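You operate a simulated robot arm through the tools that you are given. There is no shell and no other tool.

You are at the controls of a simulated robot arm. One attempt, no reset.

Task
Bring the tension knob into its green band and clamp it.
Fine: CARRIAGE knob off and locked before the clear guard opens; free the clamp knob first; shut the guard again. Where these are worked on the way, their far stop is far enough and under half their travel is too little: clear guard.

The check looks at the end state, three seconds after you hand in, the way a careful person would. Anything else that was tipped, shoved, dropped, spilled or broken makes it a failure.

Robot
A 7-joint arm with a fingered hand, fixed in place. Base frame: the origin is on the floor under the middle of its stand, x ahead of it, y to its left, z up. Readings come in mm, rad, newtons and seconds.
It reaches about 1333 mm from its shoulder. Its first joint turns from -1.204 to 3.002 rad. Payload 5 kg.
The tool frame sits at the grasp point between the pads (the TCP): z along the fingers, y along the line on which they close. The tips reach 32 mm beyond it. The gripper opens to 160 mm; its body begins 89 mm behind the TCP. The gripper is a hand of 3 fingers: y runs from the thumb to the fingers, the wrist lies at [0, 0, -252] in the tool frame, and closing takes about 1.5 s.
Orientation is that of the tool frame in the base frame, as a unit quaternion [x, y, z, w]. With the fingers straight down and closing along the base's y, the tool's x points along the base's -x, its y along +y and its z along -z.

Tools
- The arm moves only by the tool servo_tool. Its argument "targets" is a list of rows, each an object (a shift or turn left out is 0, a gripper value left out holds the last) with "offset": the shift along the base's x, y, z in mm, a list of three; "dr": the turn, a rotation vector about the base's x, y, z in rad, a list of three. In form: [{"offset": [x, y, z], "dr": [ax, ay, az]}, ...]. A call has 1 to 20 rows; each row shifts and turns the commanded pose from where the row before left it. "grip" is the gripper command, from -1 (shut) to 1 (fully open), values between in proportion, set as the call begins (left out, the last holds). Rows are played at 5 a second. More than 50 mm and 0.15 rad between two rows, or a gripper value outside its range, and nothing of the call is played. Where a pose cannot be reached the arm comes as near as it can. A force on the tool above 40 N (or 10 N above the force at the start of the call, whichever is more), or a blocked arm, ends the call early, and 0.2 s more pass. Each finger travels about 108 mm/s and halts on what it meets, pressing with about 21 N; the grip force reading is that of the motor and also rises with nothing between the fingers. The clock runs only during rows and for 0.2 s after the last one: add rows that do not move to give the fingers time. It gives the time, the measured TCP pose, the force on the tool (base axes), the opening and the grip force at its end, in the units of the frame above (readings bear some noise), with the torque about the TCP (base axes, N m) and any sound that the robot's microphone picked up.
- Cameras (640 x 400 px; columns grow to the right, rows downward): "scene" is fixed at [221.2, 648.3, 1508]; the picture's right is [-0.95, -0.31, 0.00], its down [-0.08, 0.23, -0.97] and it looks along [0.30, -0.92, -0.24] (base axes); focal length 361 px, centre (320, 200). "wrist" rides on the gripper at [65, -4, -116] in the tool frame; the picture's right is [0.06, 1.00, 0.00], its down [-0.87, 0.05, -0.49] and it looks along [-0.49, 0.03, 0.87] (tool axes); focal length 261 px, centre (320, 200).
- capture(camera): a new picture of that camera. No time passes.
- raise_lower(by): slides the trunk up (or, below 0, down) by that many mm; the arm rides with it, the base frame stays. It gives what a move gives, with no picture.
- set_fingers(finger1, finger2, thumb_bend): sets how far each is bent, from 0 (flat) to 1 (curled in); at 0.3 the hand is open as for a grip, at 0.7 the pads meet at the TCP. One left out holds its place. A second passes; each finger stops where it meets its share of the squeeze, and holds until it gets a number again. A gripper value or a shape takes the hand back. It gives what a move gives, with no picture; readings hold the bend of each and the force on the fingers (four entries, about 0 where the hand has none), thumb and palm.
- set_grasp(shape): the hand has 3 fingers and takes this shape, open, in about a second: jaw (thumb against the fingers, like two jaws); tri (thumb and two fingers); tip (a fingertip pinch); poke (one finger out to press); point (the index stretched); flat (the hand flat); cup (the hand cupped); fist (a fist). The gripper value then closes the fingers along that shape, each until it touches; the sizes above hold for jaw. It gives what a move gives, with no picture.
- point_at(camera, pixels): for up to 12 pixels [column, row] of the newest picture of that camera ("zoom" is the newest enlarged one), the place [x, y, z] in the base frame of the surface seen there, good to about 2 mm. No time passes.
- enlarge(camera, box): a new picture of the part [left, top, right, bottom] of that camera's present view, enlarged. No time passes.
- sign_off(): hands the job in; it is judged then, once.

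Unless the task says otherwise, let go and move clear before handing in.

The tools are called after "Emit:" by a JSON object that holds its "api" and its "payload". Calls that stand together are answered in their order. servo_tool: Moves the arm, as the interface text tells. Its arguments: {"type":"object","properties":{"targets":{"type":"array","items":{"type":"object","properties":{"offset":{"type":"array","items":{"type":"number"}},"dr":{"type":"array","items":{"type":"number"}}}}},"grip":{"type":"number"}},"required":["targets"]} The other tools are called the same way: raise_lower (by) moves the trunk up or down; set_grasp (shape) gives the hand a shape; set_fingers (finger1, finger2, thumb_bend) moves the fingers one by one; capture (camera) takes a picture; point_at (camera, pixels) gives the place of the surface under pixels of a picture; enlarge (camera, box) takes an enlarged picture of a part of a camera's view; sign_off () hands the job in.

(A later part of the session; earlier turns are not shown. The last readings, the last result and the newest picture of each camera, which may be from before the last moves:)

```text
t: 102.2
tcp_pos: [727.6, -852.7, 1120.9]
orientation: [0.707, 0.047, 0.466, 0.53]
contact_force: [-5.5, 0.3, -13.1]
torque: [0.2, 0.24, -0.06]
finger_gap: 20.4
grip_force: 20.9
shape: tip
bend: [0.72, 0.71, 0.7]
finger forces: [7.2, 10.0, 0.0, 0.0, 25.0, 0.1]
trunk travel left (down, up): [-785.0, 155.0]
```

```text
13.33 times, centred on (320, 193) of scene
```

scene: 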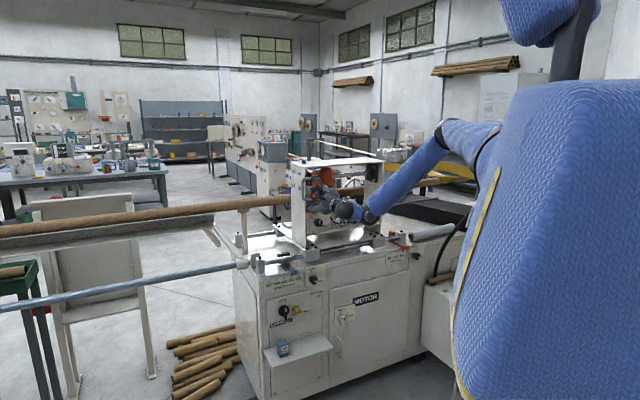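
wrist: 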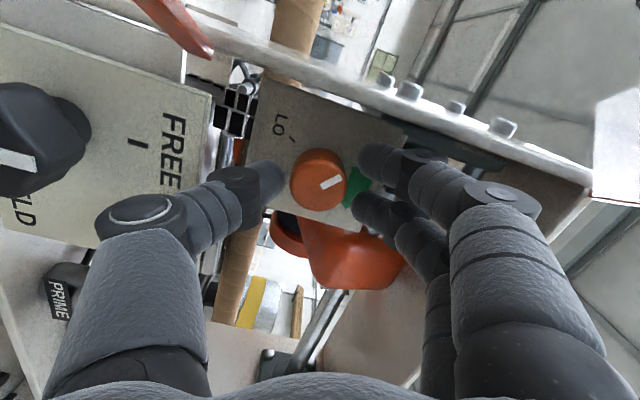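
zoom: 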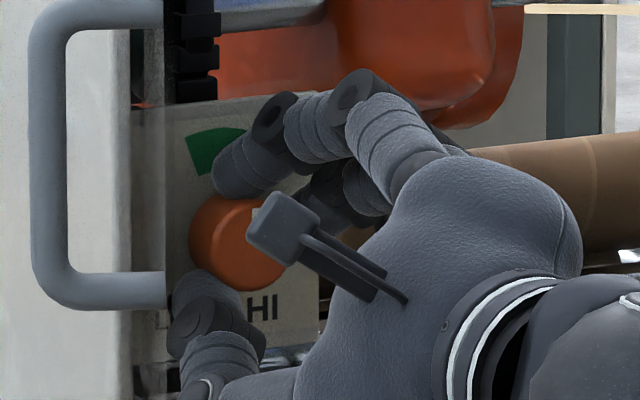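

The pointer is now at about 80°, near the middle of the green band (47°–110°). I'll release, roll the open hand back to -75°, and check the pointer before retreating.

Emit:
{"api": "servo_tool", "payload": {"targets": [{}, {}, {}, {"dr": [-0.0926, 0.0926, 0]}, {"dr": [-0.0926, 0.0926, 0]}, {"dr": [-0.0926, 0.0926, 0]}, {"dr": [-0.0926, 0.0926, 0]}, {"dr": [-0.0926, 0.0926, 0]}, {"dr": [-0.0926, 0.0926, 0]}, {"dr": [-0.0926, 0.0926, 0]}, {}], "grip": -0.45}}

Emit:
{"api": "enlarge", "payload": {"camera": "wrist", "box": [260, 110, 400, 250]}}

Emit:
{"api": "enlarge", "payload": {"camera": "scene", "box": [308, 178, 332, 208]}}

```text
t: 104.6
tcp_pos: [728.9, -850.2, 1121.2]
orientation: [0.612, 0.355, 0.182, 0.683]
contact_force: [0.4, -0.1, 0.3]
torque: [-0.01, 0.03, -0.01]
finger_gap: 43.7
grip_force: 0.1
shape: tip
bend: [0.73, 0.73, 0.7]
finger forces: [0.1, 0.0, 0.0, 0.0, 0.1, 0.0]
trunk travel left (down, up): [-785.0, 155.0]
```

```text
2.86 times, centred on (330, 180) of wrist
```

zoom: 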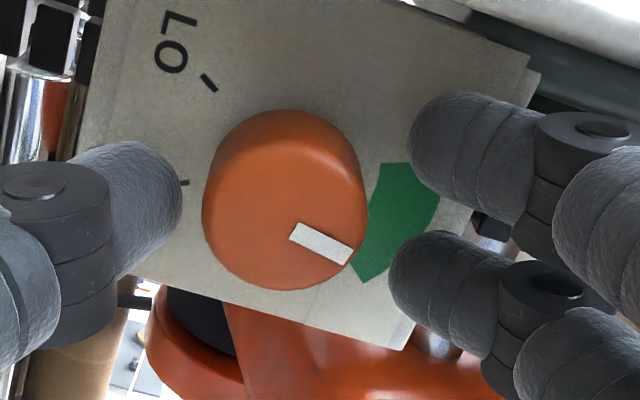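

```text
13.33 times, centred on (320, 193) of scene
```

zoom: 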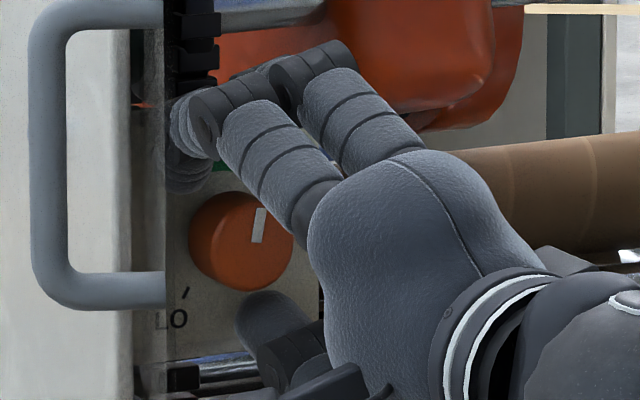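

The pointer reads about 80° from both cameras. I'll retreat straight out along the approach path.

Emit:
{"api": "servo_tool", "payload": {"targets": [{"offset": [-8, 8, 0]}, {"offset": [-10, 10, 0]}, {"offset": [-10, 10, 0]}, {"offset": [-10, 10, 0]}, {"offset": [-10, 10, 0]}, {"offset": [-10, 10, 0]}, {"offset": [-10, 10, 0]}, {"offset": [-10, 10, 0]}, {}]}}

Emit:
{"api": "enlarge", "payload": {"camera": "wrist", "box": [220, 60, 420, 220]}}

Emit:
{"api": "enlarge", "payload": {"camera": "scene", "box": [305, 170, 345, 210]}}

```text
t: 106.6
tcp_pos: [653.5, -786.2, 1131.4]
orientation: [0.614, 0.356, 0.183, 0.681]
contact_force: [0.0, 0.8, -0.5]
torque: [0.01, -0.02, 0.01]
finger_gap: 44.0
grip_force: 0.1
shape: tip
bend: [0.73, 0.73, 0.7]
finger forces: [0.0, 0.0, 0.1, 0.1, 0.0, 0.0]
out of reach, approached as far as the arm can: row 7, 8
trunk travel left (down, up): [-785.0, 155.0]
```

```text
2.50 times, centred on (320, 140) of wrist
```

zoom: 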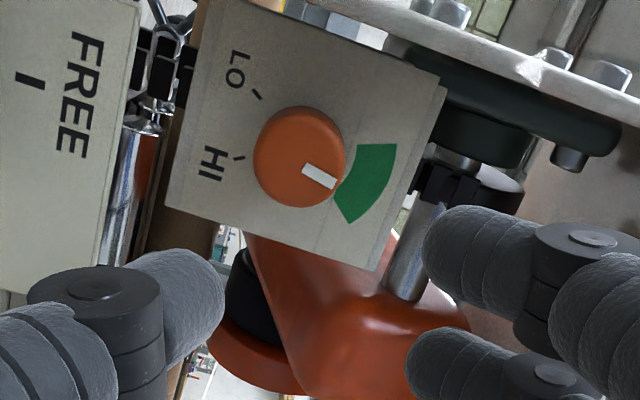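

```text
10.00 times, centred on (325, 190) of scene
```

zoom: 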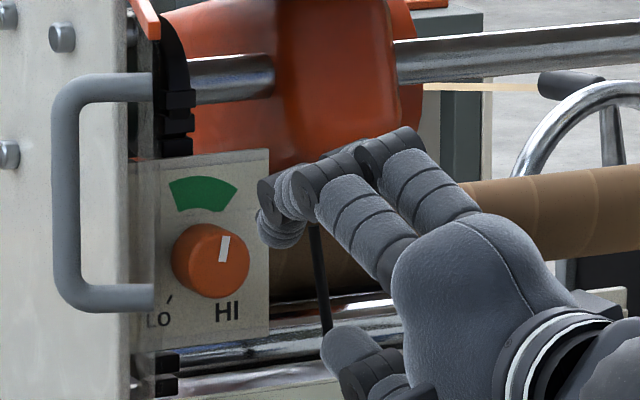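

The dial reads well in the scene zoom: the pointer at (224,248) points up into the green band. The last two retreat rows hit a reach limit, so I'll check the arm posture before going on.

Emit:
{"api": "capture", "payload": {"camera": "scene"}}

Emit:
{"api": "point_at", "payload": {"camera": "scene", "pixels": [[440, 130], [400, 180], [370, 215], [345, 210], [430, 160]]}}

```text
taken
```

scene: 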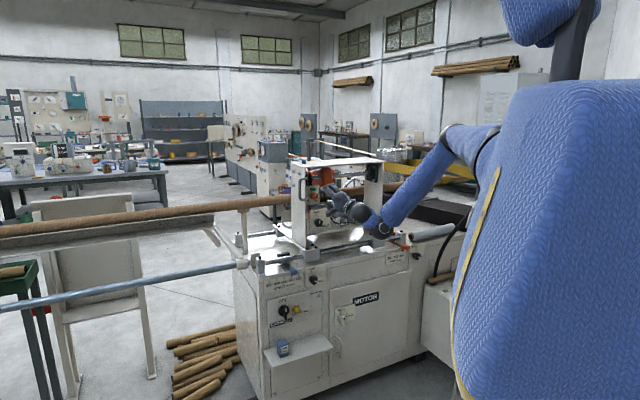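

```text
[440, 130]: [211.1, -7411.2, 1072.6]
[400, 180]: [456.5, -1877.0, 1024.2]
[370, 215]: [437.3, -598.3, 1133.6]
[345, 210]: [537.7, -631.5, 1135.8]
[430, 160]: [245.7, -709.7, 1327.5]
```

The pointer is safely in the band. The arm is now in a lower-elbow posture, limited in retreat. I'll go down to the clamp knob's height with the arm, keeping the trunk up so the elbow stays more extended.

Emit:
{"api": "servo_tool", "payload": {"targets": [{"offset": [4, -2, -10]}, {"offset": [4, 0, -20]}, {"offset": [3, 0, -20]}]}}

Emit:
{"api": "servo_tool", "payload": {"targets": [{"offset": [2, -2, -20]}, {"offset": [2, -2, -20]}, {"offset": [0, 0, -20]}, {"offset": [0, 0, -16]}, {}]}}

Emit:
{"api": "capture", "payload": {"camera": "wrist"}}

```text
t: 107.4
tcp_pos: [666.8, -808.1, 1092.9]
orientation: [0.614, 0.358, 0.182, 0.68]
contact_force: [-0.2, -0.9, -0.7]
torque: [0.01, -0.01, 0.03]
finger_gap: 43.6
grip_force: 0.1
shape: tip
bend: [0.73, 0.73, 0.7]
finger forces: [0.0, 0.0, 0.1, 0.1, 0.0, 0.1]
out of reach, approached as far as the arm can: row 2, 3
trunk travel left (down, up): [-785.0, 155.0]
```

```text
t: 108.6
tcp_pos: [675.7, -834.6, 1062.8]
orientation: [0.613, 0.354, 0.182, 0.683]
contact_force: [0.2, -0.5, 0.1]
torque: [0.03, -0.03, -0.01]
finger_gap: 43.8
grip_force: 0.0
shape: tip
bend: [0.73, 0.73, 0.7]
finger forces: [0.0, 0.1, 0.1, 0.1, 0.0, 0.0]
out of reach, approached as far as the arm can: row 1, 2, 3, 4
trunk travel left (down, up): [-785.0, 155.0]
```

```text
taken
```

wrist: 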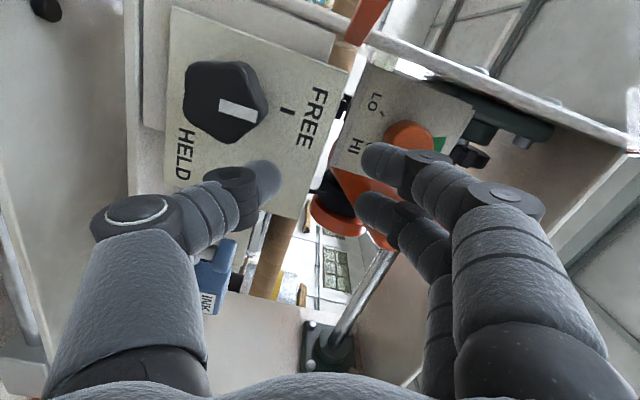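

Going down by arm alone drifts, because the wrist flexion limit bites when the forearm is steep. So the reverse is right: raise the hand with the arm, then lower the trunk, giving a flatter forearm. First the hand goes up and out.

Emit:
{"api": "servo_tool", "payload": {"targets": [{"offset": [0, 0, 25]}, {"offset": [0, 0, 25]}, {"offset": [-1, 8, 25]}, {"offset": [-1, 12, 22]}, {"offset": [-2, 14, 15]}, {}]}}

Emit:
{"api": "capture", "payload": {"camera": "scene"}}

```text
t: 110.0
tcp_pos: [672.2, -802.9, 1175.3]
orientation: [0.613, 0.354, 0.182, 0.683]
contact_force: [0.2, 0.0, -0.8]
torque: [0.04, 0.01, 0.03]
finger_gap: 44.0
grip_force: 0.1
shape: tip
bend: [0.73, 0.73, 0.7]
finger forces: [0.0, 0.0, 0.0, 0.0, 0.0, 0.0]
trunk travel left (down, up): [-785.0, 155.0]
```

```text
taken
```

scene: 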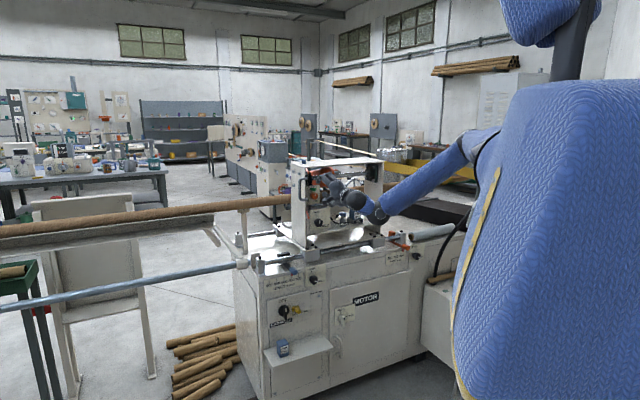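

Position reached (s≈92, n≈-1043, z≈1175). I'll retreat another 30 mm for clearance, then lower the trunk 170 mm.

Emit:
{"api": "servo_tool", "payload": {"targets": [{"offset": [-7, 7, 0]}, {"offset": [-7, 7, 0]}, {"offset": [-7, 7, 0]}, {}]}}

```text
t: 111.0
tcp_pos: [651.7, -782.4, 1173.9]
orientation: [0.613, 0.355, 0.182, 0.682]
contact_force: [0.1, -0.6, -0.5]
torque: [0.0, 0.01, 0.0]
finger_gap: 43.9
grip_force: 0.2
shape: tip
bend: [0.73, 0.73, 0.7]
finger forces: [0.0, 0.1, 0.0, 0.1, 0.0, 0.1]
trunk travel left (down, up): [-785.0, 155.0]
```

The retreat was fine (n≈-1014). Now I'll lower the trunk 168 mm, keeping the posture, to the clamp knob's height.

Emit:
{"api": "raise_lower", "payload": {"by": -168}}

Emit:
{"api": "capture", "payload": {"camera": "wrist"}}

Emit:
{"api": "capture", "payload": {"camera": "scene"}}

```text
t: 112.9
tcp_pos: [650.8, -781.8, 1008.2]
orientation: [0.613, 0.354, 0.181, 0.682]
contact_force: [1.4, -0.4, 0.4]
torque: [0.01, 0.02, -0.02]
finger_gap: 43.7
grip_force: 0.0
shape: tip
bend: [0.73, 0.73, 0.7]
finger forces: [0.0, 0.1, 0.1, 0.0, 0.0, 0.0]
trunk travel left (down, up): [-617.0, 323.0]
```

```text
taken
```

wrist: 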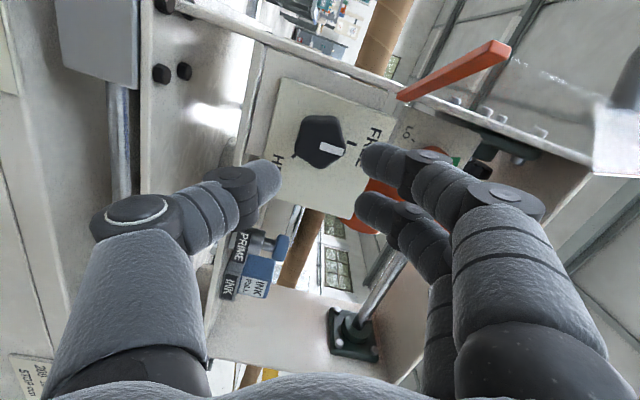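

```text
taken
```

scene: 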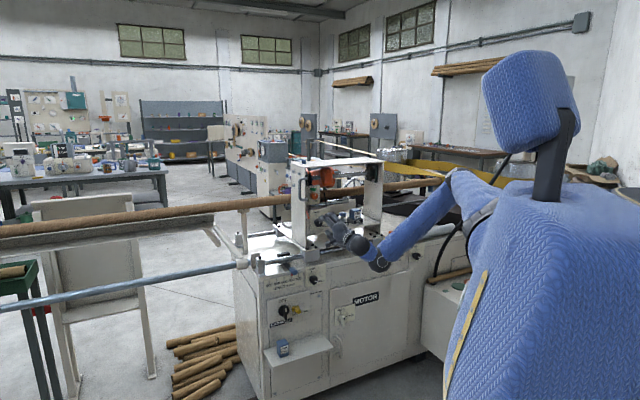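

The clamp knob (320,140) is straight ahead, pointer at FREE. I'll open to 63 mm and move in.

Emit:
{"api": "servo_tool", "payload": {"targets": [{"offset": [9.7, -7.5, -0.7]}, {"offset": [9.7, -7.5, -0.7]}, {"offset": [9.7, -7.5, -0.7]}, {"offset": [9.7, -7.5, -0.6]}, {"offset": [9.7, -7.5, -0.6]}, {}], "grip": -0.2}}

Emit:
{"api": "capture", "payload": {"camera": "wrist"}}

```text
t: 114.3
tcp_pos: [699.7, -819.6, 1004.0]
orientation: [0.612, 0.354, 0.182, 0.683]
contact_force: [-0.3, -0.2, 0.2]
torque: [0.02, 0.0, 0.02]
finger_gap: 63.4
grip_force: 0.1
shape: tip
bend: [0.73, 0.73, 0.7]
finger forces: [0.0, 0.0, 0.1, 0.0, 0.0, 0.0]
trunk travel left (down, up): [-617.0, 323.0]
```

```text
taken
```

wrist: 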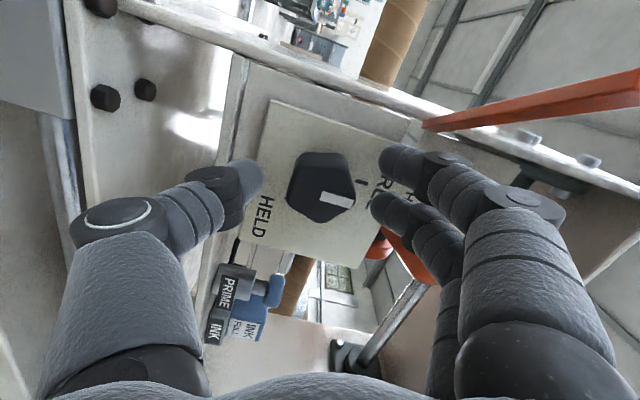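

Fingers straddle the knob. I'll grip and begin turning clockwise toward HELD, checking the first 30°.

Emit:
{"api": "servo_tool", "payload": {"targets": [{}, {}, {}, {}, {}, {}], "grip": -1}}

Emit:
{"api": "servo_tool", "payload": {"targets": [{"dr": [0.0926, -0.0926, 0]}, {"dr": [0.0926, -0.0926, 0]}, {"dr": [0.0926, -0.0926, 0]}, {"dr": [0.0926, -0.0926, 0]}]}}

Emit:
{"api": "capture", "payload": {"camera": "wrist"}}

```text
t: 115.7
tcp_pos: [699.8, -819.8, 1003.8]
orientation: [0.613, 0.354, 0.182, 0.682]
contact_force: [2.5, -1.6, -0.8]
torque: [0.05, -0.05, 0.02]
finger_gap: 25.5
grip_force: 20.7
shape: tip
bend: [0.72, 0.73, 0.7]
finger forces: [9.1, 9.0, 0.0, 0.0, 18.4, 0.0]
trunk travel left (down, up): [-617.0, 323.0]
```

```text
t: 116.7
tcp_pos: [700.8, -818.4, 1004.4]
orientation: [0.684, 0.183, 0.353, 0.612]
contact_force: [5.4, -5.0, 2.2]
torque: [-0.07, -0.05, 0.04]
finger_gap: 25.2
grip_force: 20.7
shape: tip
bend: [0.72, 0.72, 0.7]
finger forces: [10.9, 8.7, 0.1, 0.0, 17.5, 0.0]
trunk travel left (down, up): [-617.0, 323.0]
```

```text
taken
```

wrist: 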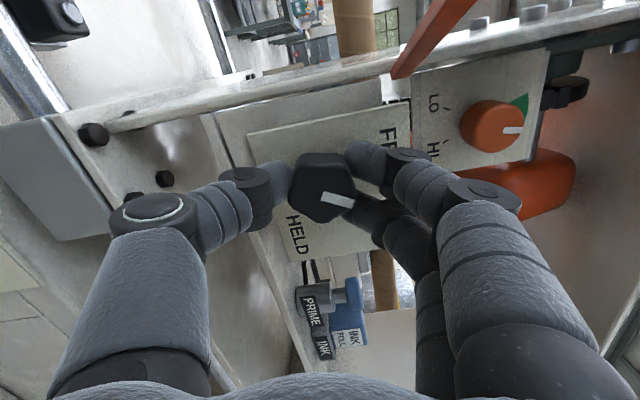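

The clamp is turning with the hand, and the tension pointer at (510,130) still points at green. Continuing 22° more.

Emit:
{"api": "servo_tool", "payload": {"targets": [{"dr": [0.0926, -0.0926, 0]}, {"dr": [0.0926, -0.0926, 0]}]}}

Emit:
{"api": "servo_tool", "payload": {"targets": [{"dr": [0.0926, -0.0926, 0]}]}}

Emit:
{"api": "capture", "payload": {"camera": "wrist"}}

```text
t: 117.3
tcp_pos: [699.9, -820.6, 1003.6]
orientation: [0.702, 0.093, 0.43, 0.56]
contact_force: [4.7, -0.6, 0.8]
torque: [-0.09, -0.02, 0.06]
finger_gap: 25.6
grip_force: 20.8
shape: tip
bend: [0.72, 0.72, 0.7]
finger forces: [11.0, 8.1, 0.1, 0.0, 18.5, 0.1]
trunk travel left (down, up): [-617.0, 323.0]
```

```text
t: 117.7
tcp_pos: [700.8, -818.5, 1004.7]
orientation: [0.706, 0.046, 0.466, 0.531]
contact_force: [5.8, -1.9, 3.0]
torque: [-0.11, -0.02, 0.02]
finger_gap: 25.3
grip_force: 21.5
shape: tip
bend: [0.72, 0.72, 0.7]
finger forces: [11.8, 7.8, 0.1, 0.0, 17.8, 0.0]
trunk travel left (down, up): [-617.0, 323.0]
```

```text
taken
```

wrist: 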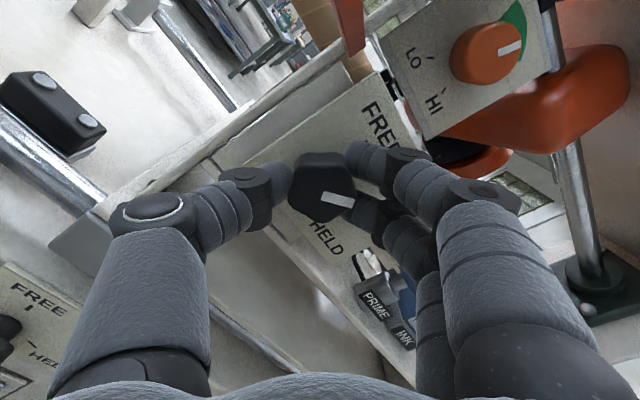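

Still no reach problem at -127°. I'll try two more steps.

Emit:
{"api": "servo_tool", "payload": {"targets": [{"dr": [0.0926, -0.0926, 0]}]}}

Emit:
{"api": "servo_tool", "payload": {"targets": [{"dr": [0.0926, -0.0926, 0]}]}}

Emit:
{"api": "servo_tool", "payload": {"targets": [{"dr": [0.0926, -0.0926, 0]}]}}

Emit:
{"api": "capture", "payload": {"camera": "scene"}}

```text
t: 118.1
tcp_pos: [699.9, -818.7, 1005.2]
orientation: [0.707, 0.0, 0.5, 0.5]
contact_force: [4.9, -2.7, 5.6]
torque: [-0.12, -0.13, 0.02]
finger_gap: 25.2
grip_force: 21.0
shape: tip
bend: [0.72, 0.72, 0.7]
finger forces: [13.1, 7.9, 0.0, 0.1, 17.5, 0.1]
trunk travel left (down, up): [-617.0, 323.0]
```

```text
t: 118.5
tcp_pos: [700.3, -818.7, 1004.2]
orientation: [0.706, -0.046, 0.532, 0.465]
contact_force: [4.9, -1.5, 5.9]
torque: [-0.14, -0.08, 0.05]
finger_gap: 25.2
grip_force: 20.8
shape: tip
bend: [0.72, 0.72, 0.7]
finger forces: [13.2, 7.7, 0.1, 0.1, 17.8, 0.1]
trunk travel left (down, up): [-617.0, 323.0]
```

```text
t: 118.9
tcp_pos: [701.2, -818.9, 1005.3]
orientation: [0.701, -0.092, 0.561, 0.429]
contact_force: [5.9, -2.2, 6.5]
torque: [-0.14, -0.14, 0.03]
finger_gap: 25.2
grip_force: 21.3
shape: tip
bend: [0.72, 0.72, 0.7]
finger forces: [12.8, 7.7, 0.0, 0.0, 18.2, 0.1]
trunk travel left (down, up): [-617.0, 323.0]
```

```text
taken
```

scene: 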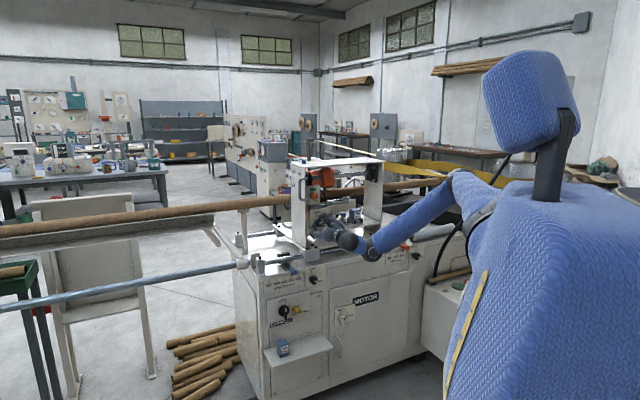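

The arm posture barely changes now, so only the wrist roll is turning; the clamp has turned about 75°. I'll continue in single steps toward the HELD stop.

Emit:
{"api": "servo_tool", "payload": {"targets": [{"dr": [0.0926, -0.0926, 0]}]}}

Emit:
{"api": "servo_tool", "payload": {"targets": [{"dr": [0.0926, -0.0926, 0]}]}}

Emit:
{"api": "servo_tool", "payload": {"targets": [{"dr": [0.0926, -0.0926, 0]}]}}

Emit:
{"api": "capture", "payload": {"camera": "wrist"}}

```text
t: 119.3
tcp_pos: [699.9, -819.4, 1005.7]
orientation: [0.694, -0.138, 0.588, 0.391]
contact_force: [4.8, -1.9, 8.8]
torque: [-0.16, -0.15, -0.01]
finger_gap: 25.4
grip_force: 21.2
shape: tip
bend: [0.72, 0.72, 0.7]
finger forces: [13.3, 7.6, 0.1, 0.0, 18.8, 0.1]
trunk travel left (down, up): [-617.0, 323.0]
```

```text
t: 119.7
tcp_pos: [700.1, -818.7, 1004.6]
orientation: [0.683, -0.183, 0.613, 0.353]
contact_force: [7.4, -3.4, 11.1]
torque: [-0.18, -0.11, 0.0]
finger_gap: 25.1
grip_force: 20.8
shape: tip
bend: [0.72, 0.72, 0.7]
finger forces: [13.4, 7.3, 0.0, 0.1, 18.8, 0.0]
trunk travel left (down, up): [-617.0, 323.0]
```

```text
t: 120.1
tcp_pos: [699.4, -820.7, 1004.6]
orientation: [0.669, -0.228, 0.634, 0.313]
contact_force: [3.7, -3.2, 12.3]
torque: [-0.18, -0.17, -0.04]
finger_gap: 24.9
grip_force: 20.8
shape: tip
bend: [0.72, 0.72, 0.7]
finger forces: [14.1, 7.5, 0.0, 0.0, 19.1, 0.0]
trunk travel left (down, up): [-617.0, 323.0]
```

```text
taken
```

wrist: 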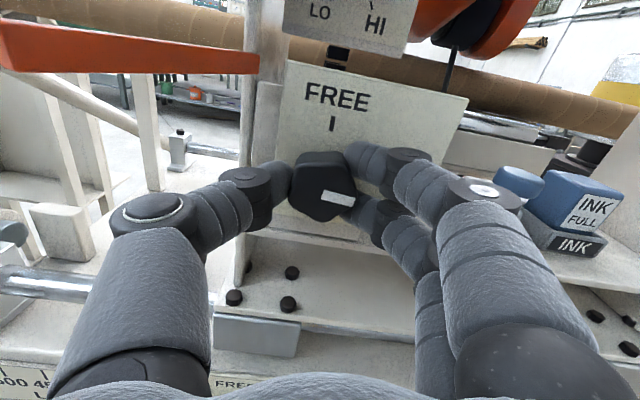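

The pointer is at about -10° and HELD is at -30°. I'll continue until the stop torque appears.

Emit:
{"api": "servo_tool", "payload": {"targets": [{"dr": [0.0926, -0.0926, 0]}]}}

Emit:
{"api": "servo_tool", "payload": {"targets": [{"dr": [0.0926, -0.0926, 0]}]}}

Emit:
{"api": "servo_tool", "payload": {"targets": [{"dr": [0.0926, -0.0926, 0]}]}}

Emit:
{"api": "capture", "payload": {"camera": "wrist"}}

```text
t: 120.5
tcp_pos: [700.4, -818.3, 1005.1]
orientation: [0.653, -0.27, 0.654, 0.269]
contact_force: [7.3, -4.7, 12.0]
torque: [-0.18, -0.14, -0.05]
finger_gap: 25.1
grip_force: 21.2
shape: tip
bend: [0.72, 0.72, 0.7]
finger forces: [12.8, 7.3, 0.0, 0.0, 19.8, 0.0]
trunk travel left (down, up): [-617.0, 323.0]
```

```text
t: 120.9
tcp_pos: [700.7, -819.5, 1004.7]
orientation: [0.634, -0.312, 0.67, 0.226]
contact_force: [6.5, -6.3, 13.3]
torque: [-0.16, -0.19, -0.03]
finger_gap: 25.0
grip_force: 20.6
shape: tip
bend: [0.72, 0.72, 0.7]
finger forces: [12.7, 7.4, 0.0, 0.1, 20.2, 0.0]
trunk travel left (down, up): [-617.0, 323.0]
```

```text
t: 121.3
tcp_pos: [700.1, -819.9, 1004.2]
orientation: [0.612, -0.353, 0.683, 0.183]
contact_force: [7.6, -8.7, 12.5]
torque: [-0.17, -0.18, 0.02]
finger_gap: 24.6
grip_force: 20.6
shape: tip
bend: [0.72, 0.72, 0.7]
finger forces: [12.1, 7.2, 0.0, 0.0, 20.2, 0.0]
trunk travel left (down, up): [-617.0, 323.0]
```

```text
taken
```

wrist: 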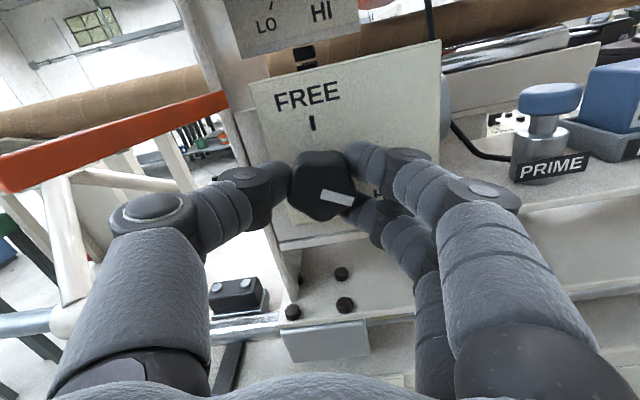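

The pointer is now at about -33°, at HELD. One more small step will confirm the stop.

Emit:
{"api": "servo_tool", "payload": {"targets": [{"dr": [0.06, -0.06, 0]}, {}]}}

Emit:
{"api": "enlarge", "payload": {"camera": "wrist", "box": [240, 60, 440, 240]}}

```text
t: 121.8
tcp_pos: [714.3, -823.9, 1082.6]
orientation: [0.55, -0.393, 0.725, 0.133]
contact_force: [-47.1, -14.1, 5.5]
torque: [0.6, -0.97, 2.62]
finger_gap: 11.5
grip_force: 20.9
shape: tip
bend: [0.74, 0.74, 0.73]
finger forces: [0.1, 0.0, 0.0, 0.0, 48.5, 0.1]
trunk travel left (down, up): [-617.0, 323.0]
stopped in row 2: the force on the tool passed its limit at 44 N (the readings are from after the stop); the commanded pose is now the measured one
```

```text
2.22 times, centred on (340, 150) of wrist
```

zoom: 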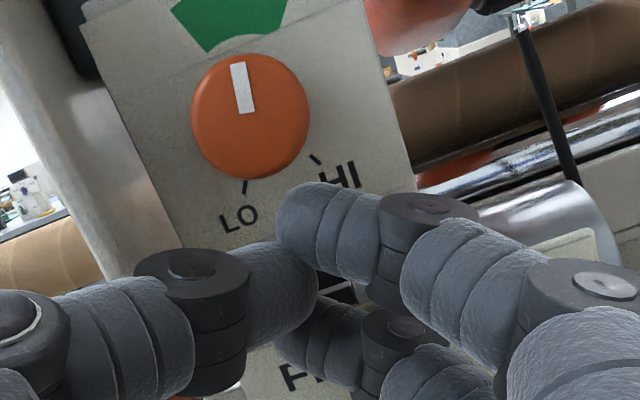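

The wrist hit its roll limit and the hand jumped up 78 mm, slipping off the clamp knob, and the thumb now presses something with 48 N. I'll ease off right and outward gently to relieve it.

Emit:
{"api": "servo_tool", "payload": {"targets": [{"offset": [-6, 0, 0]}, {}]}}

Emit:
{"api": "capture", "payload": {"camera": "wrist"}}

Emit:
{"api": "capture", "payload": {"camera": "scene"}}

Emit:
{"api": "enlarge", "payload": {"camera": "scene", "box": [270, 150, 400, 250]}}

```text
t: 122.4
tcp_pos: [712.0, -822.6, 1077.6]
orientation: [0.554, -0.391, 0.723, 0.132]
contact_force: [-19.9, -8.5, -5.5]
torque: [-0.17, -0.27, 1.09]
finger_gap: 12.0
grip_force: 21.0
shape: tip
bend: [0.74, 0.74, 0.73]
finger forces: [0.1, 0.1, 0.0, 0.0, 21.8, 0.0]
trunk travel left (down, up): [-617.0, 323.0]
```

```text
taken
```

wrist: 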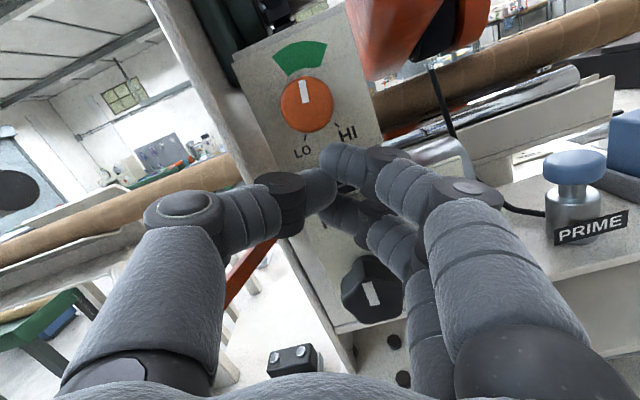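

```text
taken
```

scene: 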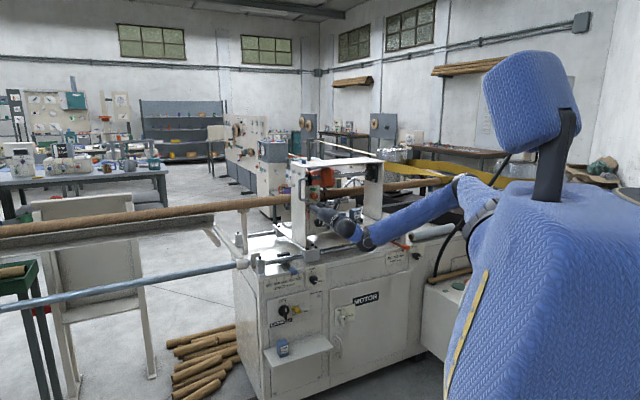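

```text
4.00 times, centred on (335, 200) of scene
```

zoom: 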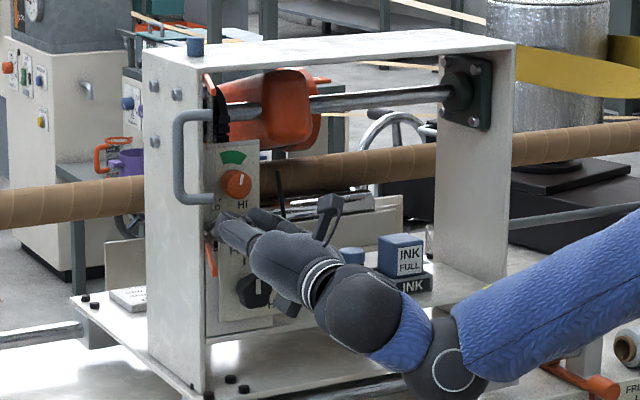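

The thumb is pressing on the inside of the open door's lower strip; nothing else is touched. I'll move away in the direction of the reaction force.

Emit:
{"api": "servo_tool", "payload": {"targets": [{"offset": [-5, -1, 0]}, {"offset": [-6, 1, 0]}, {}]}}

Emit:
{"api": "servo_tool", "payload": {"targets": [{"offset": [-8, 6, 0]}, {"offset": [-8, 6, 0]}, {}]}}

Emit:
{"api": "capture", "payload": {"camera": "wrist"}}

```text
t: 123.2
tcp_pos: [703.6, -821.0, 1080.6]
orientation: [0.553, -0.391, 0.724, 0.133]
contact_force: [1.1, -0.6, 0.2]
torque: [0.02, 0.02, -0.02]
finger_gap: 14.5
grip_force: 20.7
shape: tip
bend: [0.74, 0.75, 0.74]
finger forces: [0.1, 0.0, 0.0, 0.0, 0.0, 0.0]
trunk travel left (down, up): [-617.0, 323.0]
```

```text
t: 124.0
tcp_pos: [687.2, -810.2, 1080.9]
orientation: [0.553, -0.39, 0.724, 0.132]
contact_force: [0.6, 0.2, 0.3]
torque: [0.03, 0.01, 0.03]
finger_gap: 14.8
grip_force: 21.1
shape: tip
bend: [0.74, 0.75, 0.74]
finger forces: [0.0, 0.0, 0.1, 0.0, 0.1, 0.1]
trunk travel left (down, up): [-617.0, 323.0]
```

```text
taken
```

wrist: 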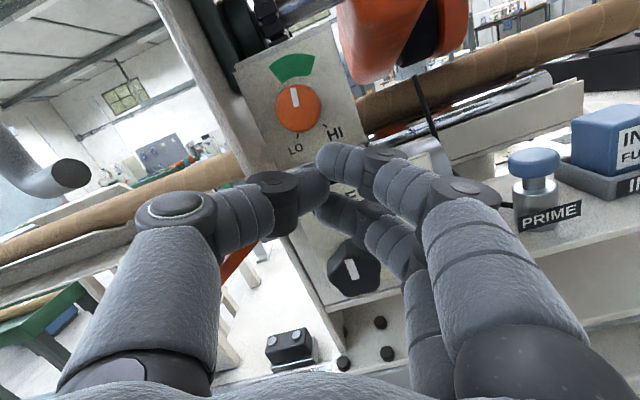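

The hand is free again. I'll look at the clamp knob pointer and the dial closely.

Emit:
{"api": "enlarge", "payload": {"camera": "wrist", "box": [230, 30, 430, 310]}}

Emit:
{"api": "enlarge", "payload": {"camera": "scene", "box": [310, 180, 350, 240]}}

```text
1.43 times, centred on (330, 170) of wrist
```

zoom: 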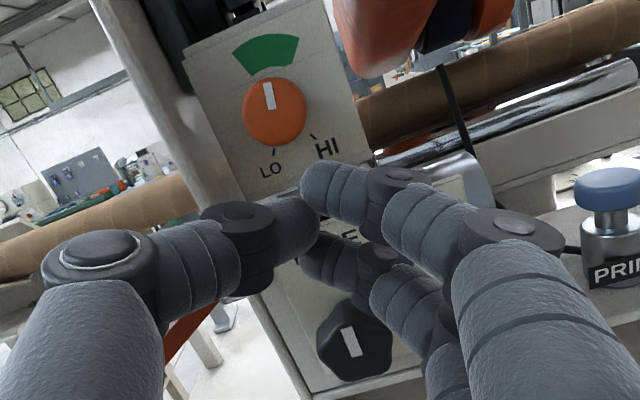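

```text
6.67 times, centred on (330, 210) of scene
```

zoom: 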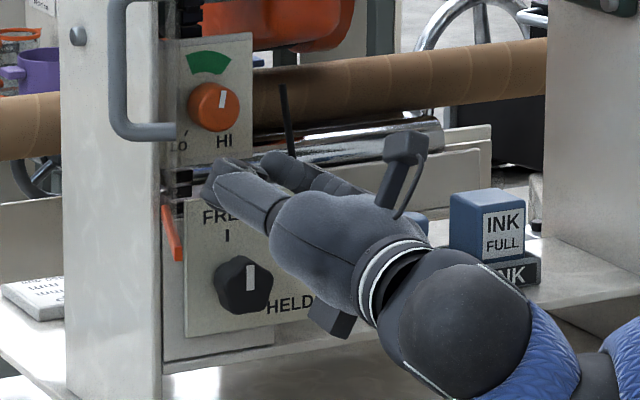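

The tension pointer is still in green, but the jump dragged the clamp knob back to FREE. I'll redo it in two shorter turns, staying well short of the -200° roll limit. First I'll roll back counter-clockwise and level the tilt.

Emit:
{"api": "servo_tool", "payload": {"targets": [{"offset": [-4, 4, 0], "dr": [-0.065, 0.125, 0.005]}, {"offset": [-4, 4, 0], "dr": [-0.065, 0.125, 0.005]}, {"offset": [-4, 4, 0], "dr": [-0.0954, 0.0954, 0]}, {"dr": [-0.0954, 0.0954, 0]}, {"dr": [-0.0954, 0.0954, 0]}, {}], "grip": -0.3}}

Emit:
{"api": "capture", "payload": {"camera": "wrist"}}

```text
t: 124.6
tcp_pos: [696.2, -782.7, 1048.7]
orientation: [0.671, -0.245, 0.656, 0.244]
contact_force: [-5.4, -4.2, -10.7]
torque: [-0.49, 0.27, 0.17]
finger_gap: 52.5
grip_force: 0.1
shape: tip
bend: [0.73, 0.73, 0.7]
finger forces: [0.0, 0.0, 0.0, 0.0, 12.3, 0.1]
trunk travel left (down, up): [-617.0, 323.0]
stopped in row 2: the force on the tool passed its limit at 64 N (the readings are from after the stop); the commanded pose is now the measured one
```

```text
taken
```

wrist: 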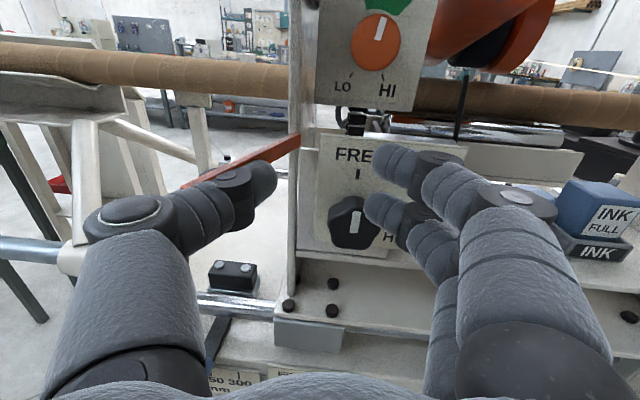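

Returning from the limit, the hand swung left and the thumb bumped the open door's strip (12 N). The image shows nothing else touched. I'll shift right, away from the door.

Emit:
{"api": "servo_tool", "payload": {"targets": [{"offset": [-6, -5, 0]}, {"offset": [-7, -5, 0]}, {"offset": [-7, -5, 0]}, {}]}}

Emit:
{"api": "capture", "payload": {"camera": "wrist"}}

Emit:
{"api": "enlarge", "payload": {"camera": "scene", "box": [270, 150, 400, 250]}}

```text
t: 125.6
tcp_pos: [677.2, -797.0, 1048.8]
orientation: [0.67, -0.245, 0.657, 0.243]
contact_force: [-0.4, 2.0, -19.4]
torque: [-1.16, 0.49, 0.13]
finger_gap: 55.9
grip_force: 0.1
shape: tip
bend: [0.73, 0.73, 0.7]
finger forces: [0.0, 0.1, 0.1, 0.1, 19.0, 0.0]
trunk travel left (down, up): [-617.0, 323.0]
```

```text
taken
```

wrist: 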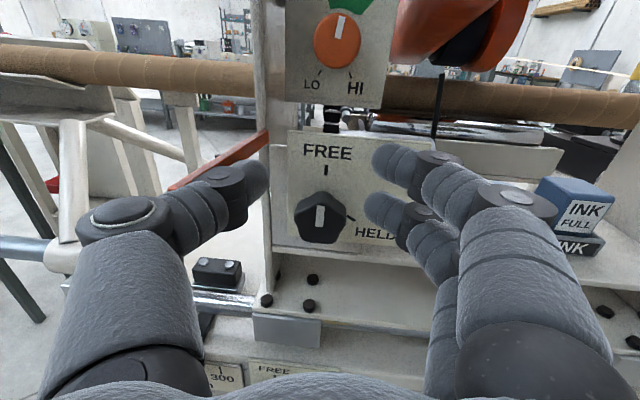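

```text
4.00 times, centred on (335, 200) of scene
```

zoom: 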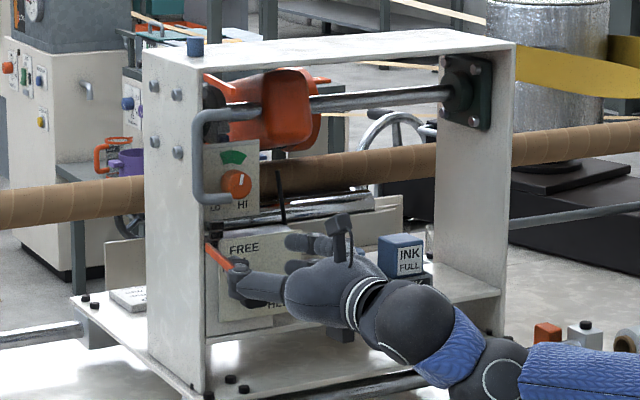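

The thumb is wedged under the door's lower strip (19 N down). I'll lower the hand 12 mm to free it.

Emit:
{"api": "servo_tool", "payload": {"targets": [{"offset": [0, 0, -4]}, {"offset": [0, 0, -4]}, {"offset": [0, 0, -4]}, {}]}}

Emit:
{"api": "capture", "payload": {"camera": "wrist"}}

```text
t: 126.6
tcp_pos: [674.5, -797.6, 1040.0]
orientation: [0.669, -0.245, 0.658, 0.243]
contact_force: [0.3, 0.9, 0.2]
torque: [-0.03, 0.02, 0.01]
finger_gap: 55.5
grip_force: 0.0
shape: tip
bend: [0.73, 0.73, 0.7]
finger forces: [0.0, 0.0, 0.0, 0.0, 0.1, 0.0]
trunk travel left (down, up): [-617.0, 323.0]
```

```text
taken
```

wrist: 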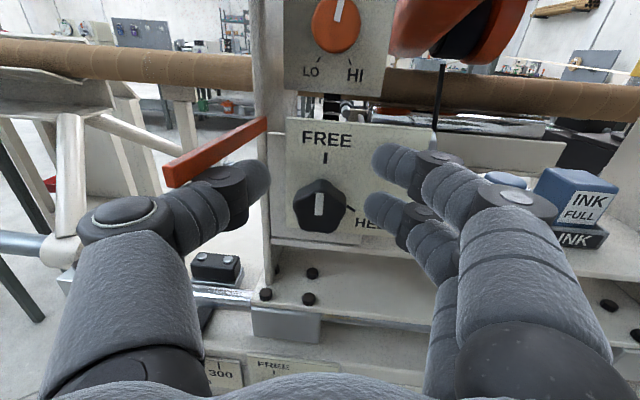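

Free now, with the hand upright (roll ≈ -180°, camera on top) and the clamp knob at (320,205). I'll lower to the knob's height and fix the small yaw error.

Emit:
{"api": "servo_tool", "payload": {"targets": [{"offset": [0.5, 0.5, -12], "dr": [0, 0, -0.027]}, {"offset": [0.5, 0.5, -12], "dr": [0, 0, -0.027]}, {"offset": [0.5, 0.5, -11], "dr": [0, 0, -0.027]}, {}], "grip": -0.2}}

Emit:
{"api": "capture", "payload": {"camera": "wrist"}}

```text
t: 127.6
tcp_pos: [675.7, -793.8, 1005.7]
orientation: [0.659, -0.272, 0.647, 0.269]
contact_force: [0.2, 0.1, 0.3]
torque: [0.03, -0.01, 0.01]
finger_gap: 63.5
grip_force: 0.1
shape: tip
bend: [0.73, 0.73, 0.7]
finger forces: [0.0, 0.1, 0.1, 0.0, 0.1, 0.0]
trunk travel left (down, up): [-617.0, 323.0]
```

```text
taken
```

wrist: 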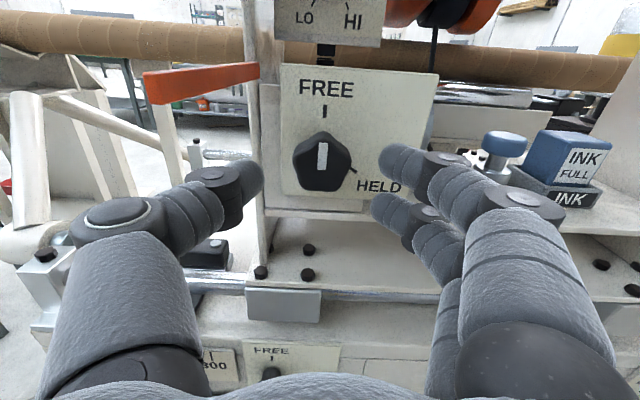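

Clear upright view: clamp pointer at FREE, HELD at lower right. I'll move in around the knob and roll counter-clockwise 30° first, with open fingers, verifying tracking.

Emit:
{"api": "servo_tool", "payload": {"targets": [{"offset": [7.9, -8.6, -0.2]}, {"offset": [7.9, -8.6, -0.2]}, {"offset": [7.9, -8.6, -0.2]}, {}]}}

Emit:
{"api": "servo_tool", "payload": {"targets": [{"dr": [-0.0926, 0.0926, 0]}, {"dr": [-0.0926, 0.0926, 0]}]}}

Emit:
{"api": "servo_tool", "payload": {"targets": [{"dr": [-0.0926, 0.0926, 0]}, {"dr": [-0.0926, 0.0926, 0]}]}}

```text
t: 128.6
tcp_pos: [699.9, -821.1, 1004.3]
orientation: [0.658, -0.272, 0.648, 0.27]
contact_force: [-0.3, -0.2, 0.0]
torque: [0.0, -0.01, -0.01]
finger_gap: 63.4
grip_force: 0.1
shape: tip
bend: [0.73, 0.73, 0.7]
finger forces: [0.0, 0.1, 0.0, 0.1, 0.0, 0.0]
trunk travel left (down, up): [-617.0, 323.0]
```

```text
t: 129.2
tcp_pos: [700.5, -821.3, 1004.5]
orientation: [0.688, -0.184, 0.606, 0.353]
contact_force: [-0.1, -0.5, -0.3]
torque: [0.01, 0.0, 0.01]
finger_gap: 63.8
grip_force: 0.1
shape: tip
bend: [0.73, 0.73, 0.7]
finger forces: [0.0, 0.0, 0.1, 0.0, 0.1, 0.1]
trunk travel left (down, up): [-617.0, 323.0]
```

```text
t: 129.8
tcp_pos: [700.1, -821.3, 1003.6]
orientation: [0.706, -0.094, 0.555, 0.43]
contact_force: [-0.4, -1.0, -0.8]
torque: [0.02, 0.01, 0.03]
finger_gap: 63.5
grip_force: 0.2
shape: tip
bend: [0.73, 0.73, 0.7]
finger forces: [0.0, 0.0, 0.0, 0.1, 0.1, 0.0]
trunk travel left (down, up): [-617.0, 323.0]
```

Tracking is good at -150°. Continuing to roll back to about -105°.

Emit:
{"api": "servo_tool", "payload": {"targets": [{"dr": [-0.0926, 0.0926, 0]}, {"dr": [-0.0926, 0.0926, 0]}, {"dr": [-0.0926, 0.0926, 0]}]}}

Emit:
{"api": "servo_tool", "payload": {"targets": [{"dr": [-0.0926, 0.0926, 0]}, {"dr": [-0.0926, 0.0926, 0]}, {"dr": [-0.0926, 0.0926, 0]}]}}

Emit:
{"api": "capture", "payload": {"camera": "wrist"}}

```text
t: 130.6
tcp_pos: [700.6, -820.7, 1006.3]
orientation: [0.709, 0.045, 0.459, 0.533]
contact_force: [0.4, -0.4, -0.5]
torque: [-0.02, 0.0, 0.01]
finger_gap: 63.4
grip_force: 0.0
shape: tip
bend: [0.73, 0.73, 0.7]
finger forces: [0.0, 0.0, 0.1, 0.1, 0.0, 0.0]
trunk travel left (down, up): [-617.0, 323.0]
```

```text
t: 131.4
tcp_pos: [700.7, -821.5, 1005.2]
orientation: [0.685, 0.18, 0.347, 0.615]
contact_force: [-0.1, -1.5, 0.0]
torque: [-0.02, 0.03, 0.0]
finger_gap: 63.8
grip_force: 0.1
shape: tip
bend: [0.73, 0.73, 0.7]
finger forces: [0.0, 0.1, 0.1, 0.1, 0.0, 0.1]
trunk travel left (down, up): [-617.0, 323.0]
```

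```text
taken
```

wrist: 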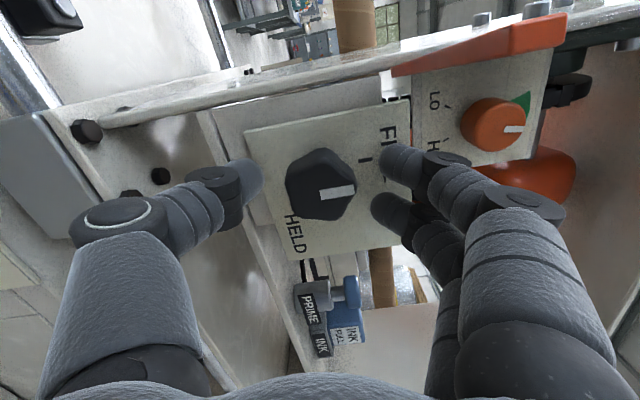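

At roll -105° with the knob centred. I'll grip and turn clockwise 75° to -180°, well inside the limit.

Emit:
{"api": "servo_tool", "payload": {"targets": [{}, {}, {}, {}, {}, {}], "grip": -1}}

Emit:
{"api": "servo_tool", "payload": {"targets": [{"dr": [0.0926, -0.0926, 0]}, {"dr": [0.0926, -0.0926, 0]}, {"dr": [0.0926, -0.0926, 0]}, {"dr": [0.0926, -0.0926, 0]}, {"dr": [0.0926, -0.0926, 0]}]}}

Emit:
{"api": "servo_tool", "payload": {"targets": [{"dr": [0.0926, -0.0926, 0]}, {"dr": [0.0926, -0.0926, 0]}, {"dr": [0.0926, -0.0926, 0]}, {"dr": [0.0926, -0.0926, 0]}]}}

Emit:
{"api": "capture", "payload": {"camera": "wrist"}}

```text
t: 132.8
tcp_pos: [700.0, -821.7, 1004.4]
orientation: [0.685, 0.179, 0.348, 0.614]
contact_force: [1.8, -2.2, 0.3]
torque: [-0.04, -0.01, -0.03]
finger_gap: 25.7
grip_force: 20.4
shape: tip
bend: [0.72, 0.72, 0.7]
finger forces: [9.1, 9.1, 0.1, 0.1, 17.8, 0.0]
trunk travel left (down, up): [-617.0, 323.0]
```

```text
t: 134.0
tcp_pos: [699.8, -822.6, 1003.5]
orientation: [0.71, -0.05, 0.525, 0.466]
contact_force: [6.7, -5.7, 0.2]
torque: [-0.03, 0.02, -0.01]
finger_gap: 25.1
grip_force: 21.1
shape: tip
bend: [0.72, 0.72, 0.7]
finger forces: [9.6, 8.9, 0.0, 0.1, 18.1, 0.0]
trunk travel left (down, up): [-617.0, 323.0]
```

```text
t: 135.0
tcp_pos: [701.1, -820.8, 1004.3]
orientation: [0.674, -0.23, 0.628, 0.312]
contact_force: [4.4, -0.6, -1.7]
torque: [0.01, -0.03, 0.01]
finger_gap: 25.2
grip_force: 21.1
shape: tip
bend: [0.72, 0.72, 0.7]
finger forces: [9.7, 9.6, 0.1, 0.0, 20.1, 0.1]
trunk travel left (down, up): [-617.0, 323.0]
```

```text
taken
```

wrist: 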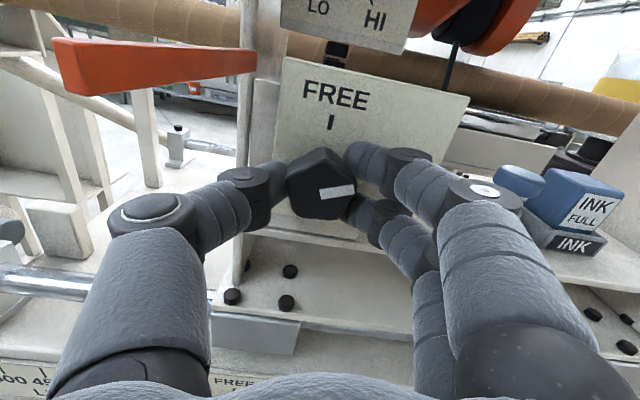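

The pointer is at about +17° and needs about 47° more. I'll release, roll back 60°, and regrip.

Emit:
{"api": "servo_tool", "payload": {"targets": [{}, {}, {}, {"dr": [-0.0926, 0.0926, 0]}, {"dr": [-0.0926, 0.0926, 0]}, {"dr": [-0.0926, 0.0926, 0]}, {"dr": [-0.0926, 0.0926, 0]}, {"dr": [-0.0926, 0.0926, 0]}, {"dr": [-0.0926, 0.0926, 0]}, {"dr": [-0.0926, 0.0926, 0]}, {"dr": [-0.0926, 0.0926, 0]}, {}], "grip": -0.25}}

Emit:
{"api": "capture", "payload": {"camera": "wrist"}}

```text
t: 137.6
tcp_pos: [699.9, -821.7, 1004.2]
orientation: [0.697, 0.135, 0.386, 0.59]
contact_force: [0.5, 0.4, 0.1]
torque: [-0.02, 0.0, 0.0]
finger_gap: 59.2
grip_force: 0.1
shape: tip
bend: [0.73, 0.73, 0.7]
finger forces: [0.0, 0.0, 0.0, 0.0, 0.0, 0.0]
trunk travel left (down, up): [-617.0, 323.0]
```

```text
taken
```

wrist: 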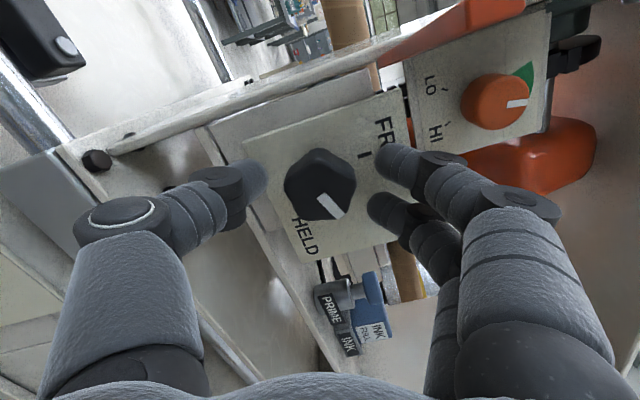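

The pointer stays at about +16° after the rollback. I'll regrip and turn on toward HELD.

Emit:
{"api": "servo_tool", "payload": {"targets": [{}, {}, {}, {}, {}, {}], "grip": -1}}

Emit:
{"api": "servo_tool", "payload": {"targets": [{"dr": [0.0926, -0.0926, 0]}, {"dr": [0.0926, -0.0926, 0]}, {"dr": [0.0926, -0.0926, 0]}, {"dr": [0.0926, -0.0926, 0]}, {"dr": [0.0926, -0.0926, 0]}]}}

Emit:
{"api": "servo_tool", "payload": {"targets": [{"dr": [0.0926, -0.0926, 0]}]}}

Emit:
{"api": "capture", "payload": {"camera": "wrist"}}

```text
t: 139.0
tcp_pos: [700.9, -821.5, 1004.3]
orientation: [0.697, 0.134, 0.386, 0.59]
contact_force: [2.0, -2.6, -0.3]
torque: [-0.02, 0.01, -0.01]
finger_gap: 24.9
grip_force: 20.6
shape: tip
bend: [0.72, 0.72, 0.7]
finger forces: [9.5, 7.8, 0.0, 0.0, 18.0, 0.1]
trunk travel left (down, up): [-617.0, 323.0]
```

```text
t: 140.2
tcp_pos: [700.9, -821.6, 1004.1]
orientation: [0.706, -0.095, 0.555, 0.429]
contact_force: [6.3, -4.1, 1.0]
torque: [0.01, 0.01, -0.02]
finger_gap: 24.5
grip_force: 21.3
shape: tip
bend: [0.72, 0.72, 0.7]
finger forces: [10.0, 8.4, 0.1, 0.0, 18.3, 0.1]
trunk travel left (down, up): [-617.0, 323.0]
```

```text
t: 140.6
tcp_pos: [700.7, -822.3, 1003.0]
orientation: [0.699, -0.139, 0.582, 0.392]
contact_force: [5.6, -2.5, -0.6]
torque: [0.02, -0.01, 0.0]
finger_gap: 24.8
grip_force: 20.6
shape: tip
bend: [0.72, 0.72, 0.7]
finger forces: [9.8, 8.6, 0.0, 0.1, 19.2, 0.0]
trunk travel left (down, up): [-617.0, 323.0]
```

```text
taken
```

wrist: 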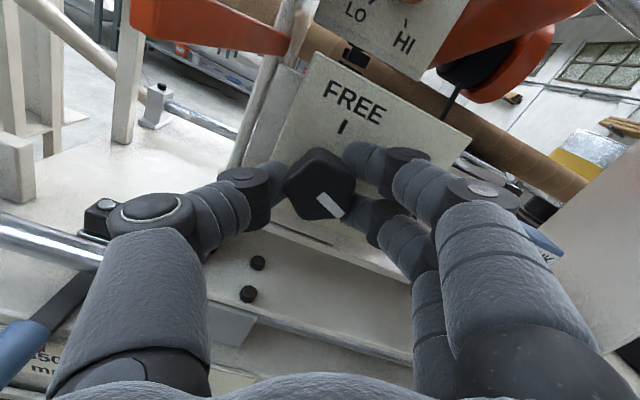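

The pointer is at about -24°, close to HELD at -30°. I'll go on in small steps until the stop torque shows.

Emit:
{"api": "servo_tool", "payload": {"targets": [{"dr": [0.07, -0.07, 0]}]}}

Emit:
{"api": "servo_tool", "payload": {"targets": [{"dr": [0.06, -0.06, 0]}]}}

Emit:
{"api": "capture", "payload": {"camera": "wrist"}}

```text
t: 141.0
tcp_pos: [701.2, -821.6, 1004.0]
orientation: [0.691, -0.174, 0.601, 0.362]
contact_force: [5.4, -2.1, -0.9]
torque: [0.02, -0.01, 0.0]
finger_gap: 24.6
grip_force: 21.5
shape: tip
bend: [0.72, 0.72, 0.7]
finger forces: [9.8, 9.0, 0.0, 0.0, 19.6, 0.0]
trunk travel left (down, up): [-617.0, 323.0]
```

```text
t: 141.4
tcp_pos: [701.6, -821.9, 1005.7]
orientation: [0.683, -0.203, 0.616, 0.336]
contact_force: [3.6, -0.7, -2.5]
torque: [-0.18, 0.25, 0.04]
finger_gap: 24.3
grip_force: 21.3
shape: tip
bend: [0.72, 0.72, 0.7]
finger forces: [12.2, 7.3, 0.0, 0.0, 19.0, 0.0]
trunk travel left (down, up): [-617.0, 323.0]
```

```text
taken
```

wrist: 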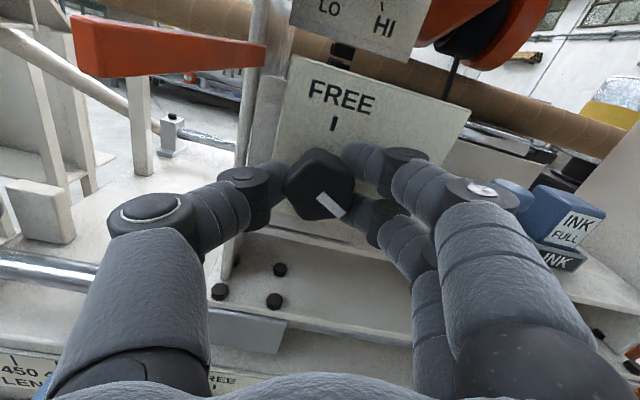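

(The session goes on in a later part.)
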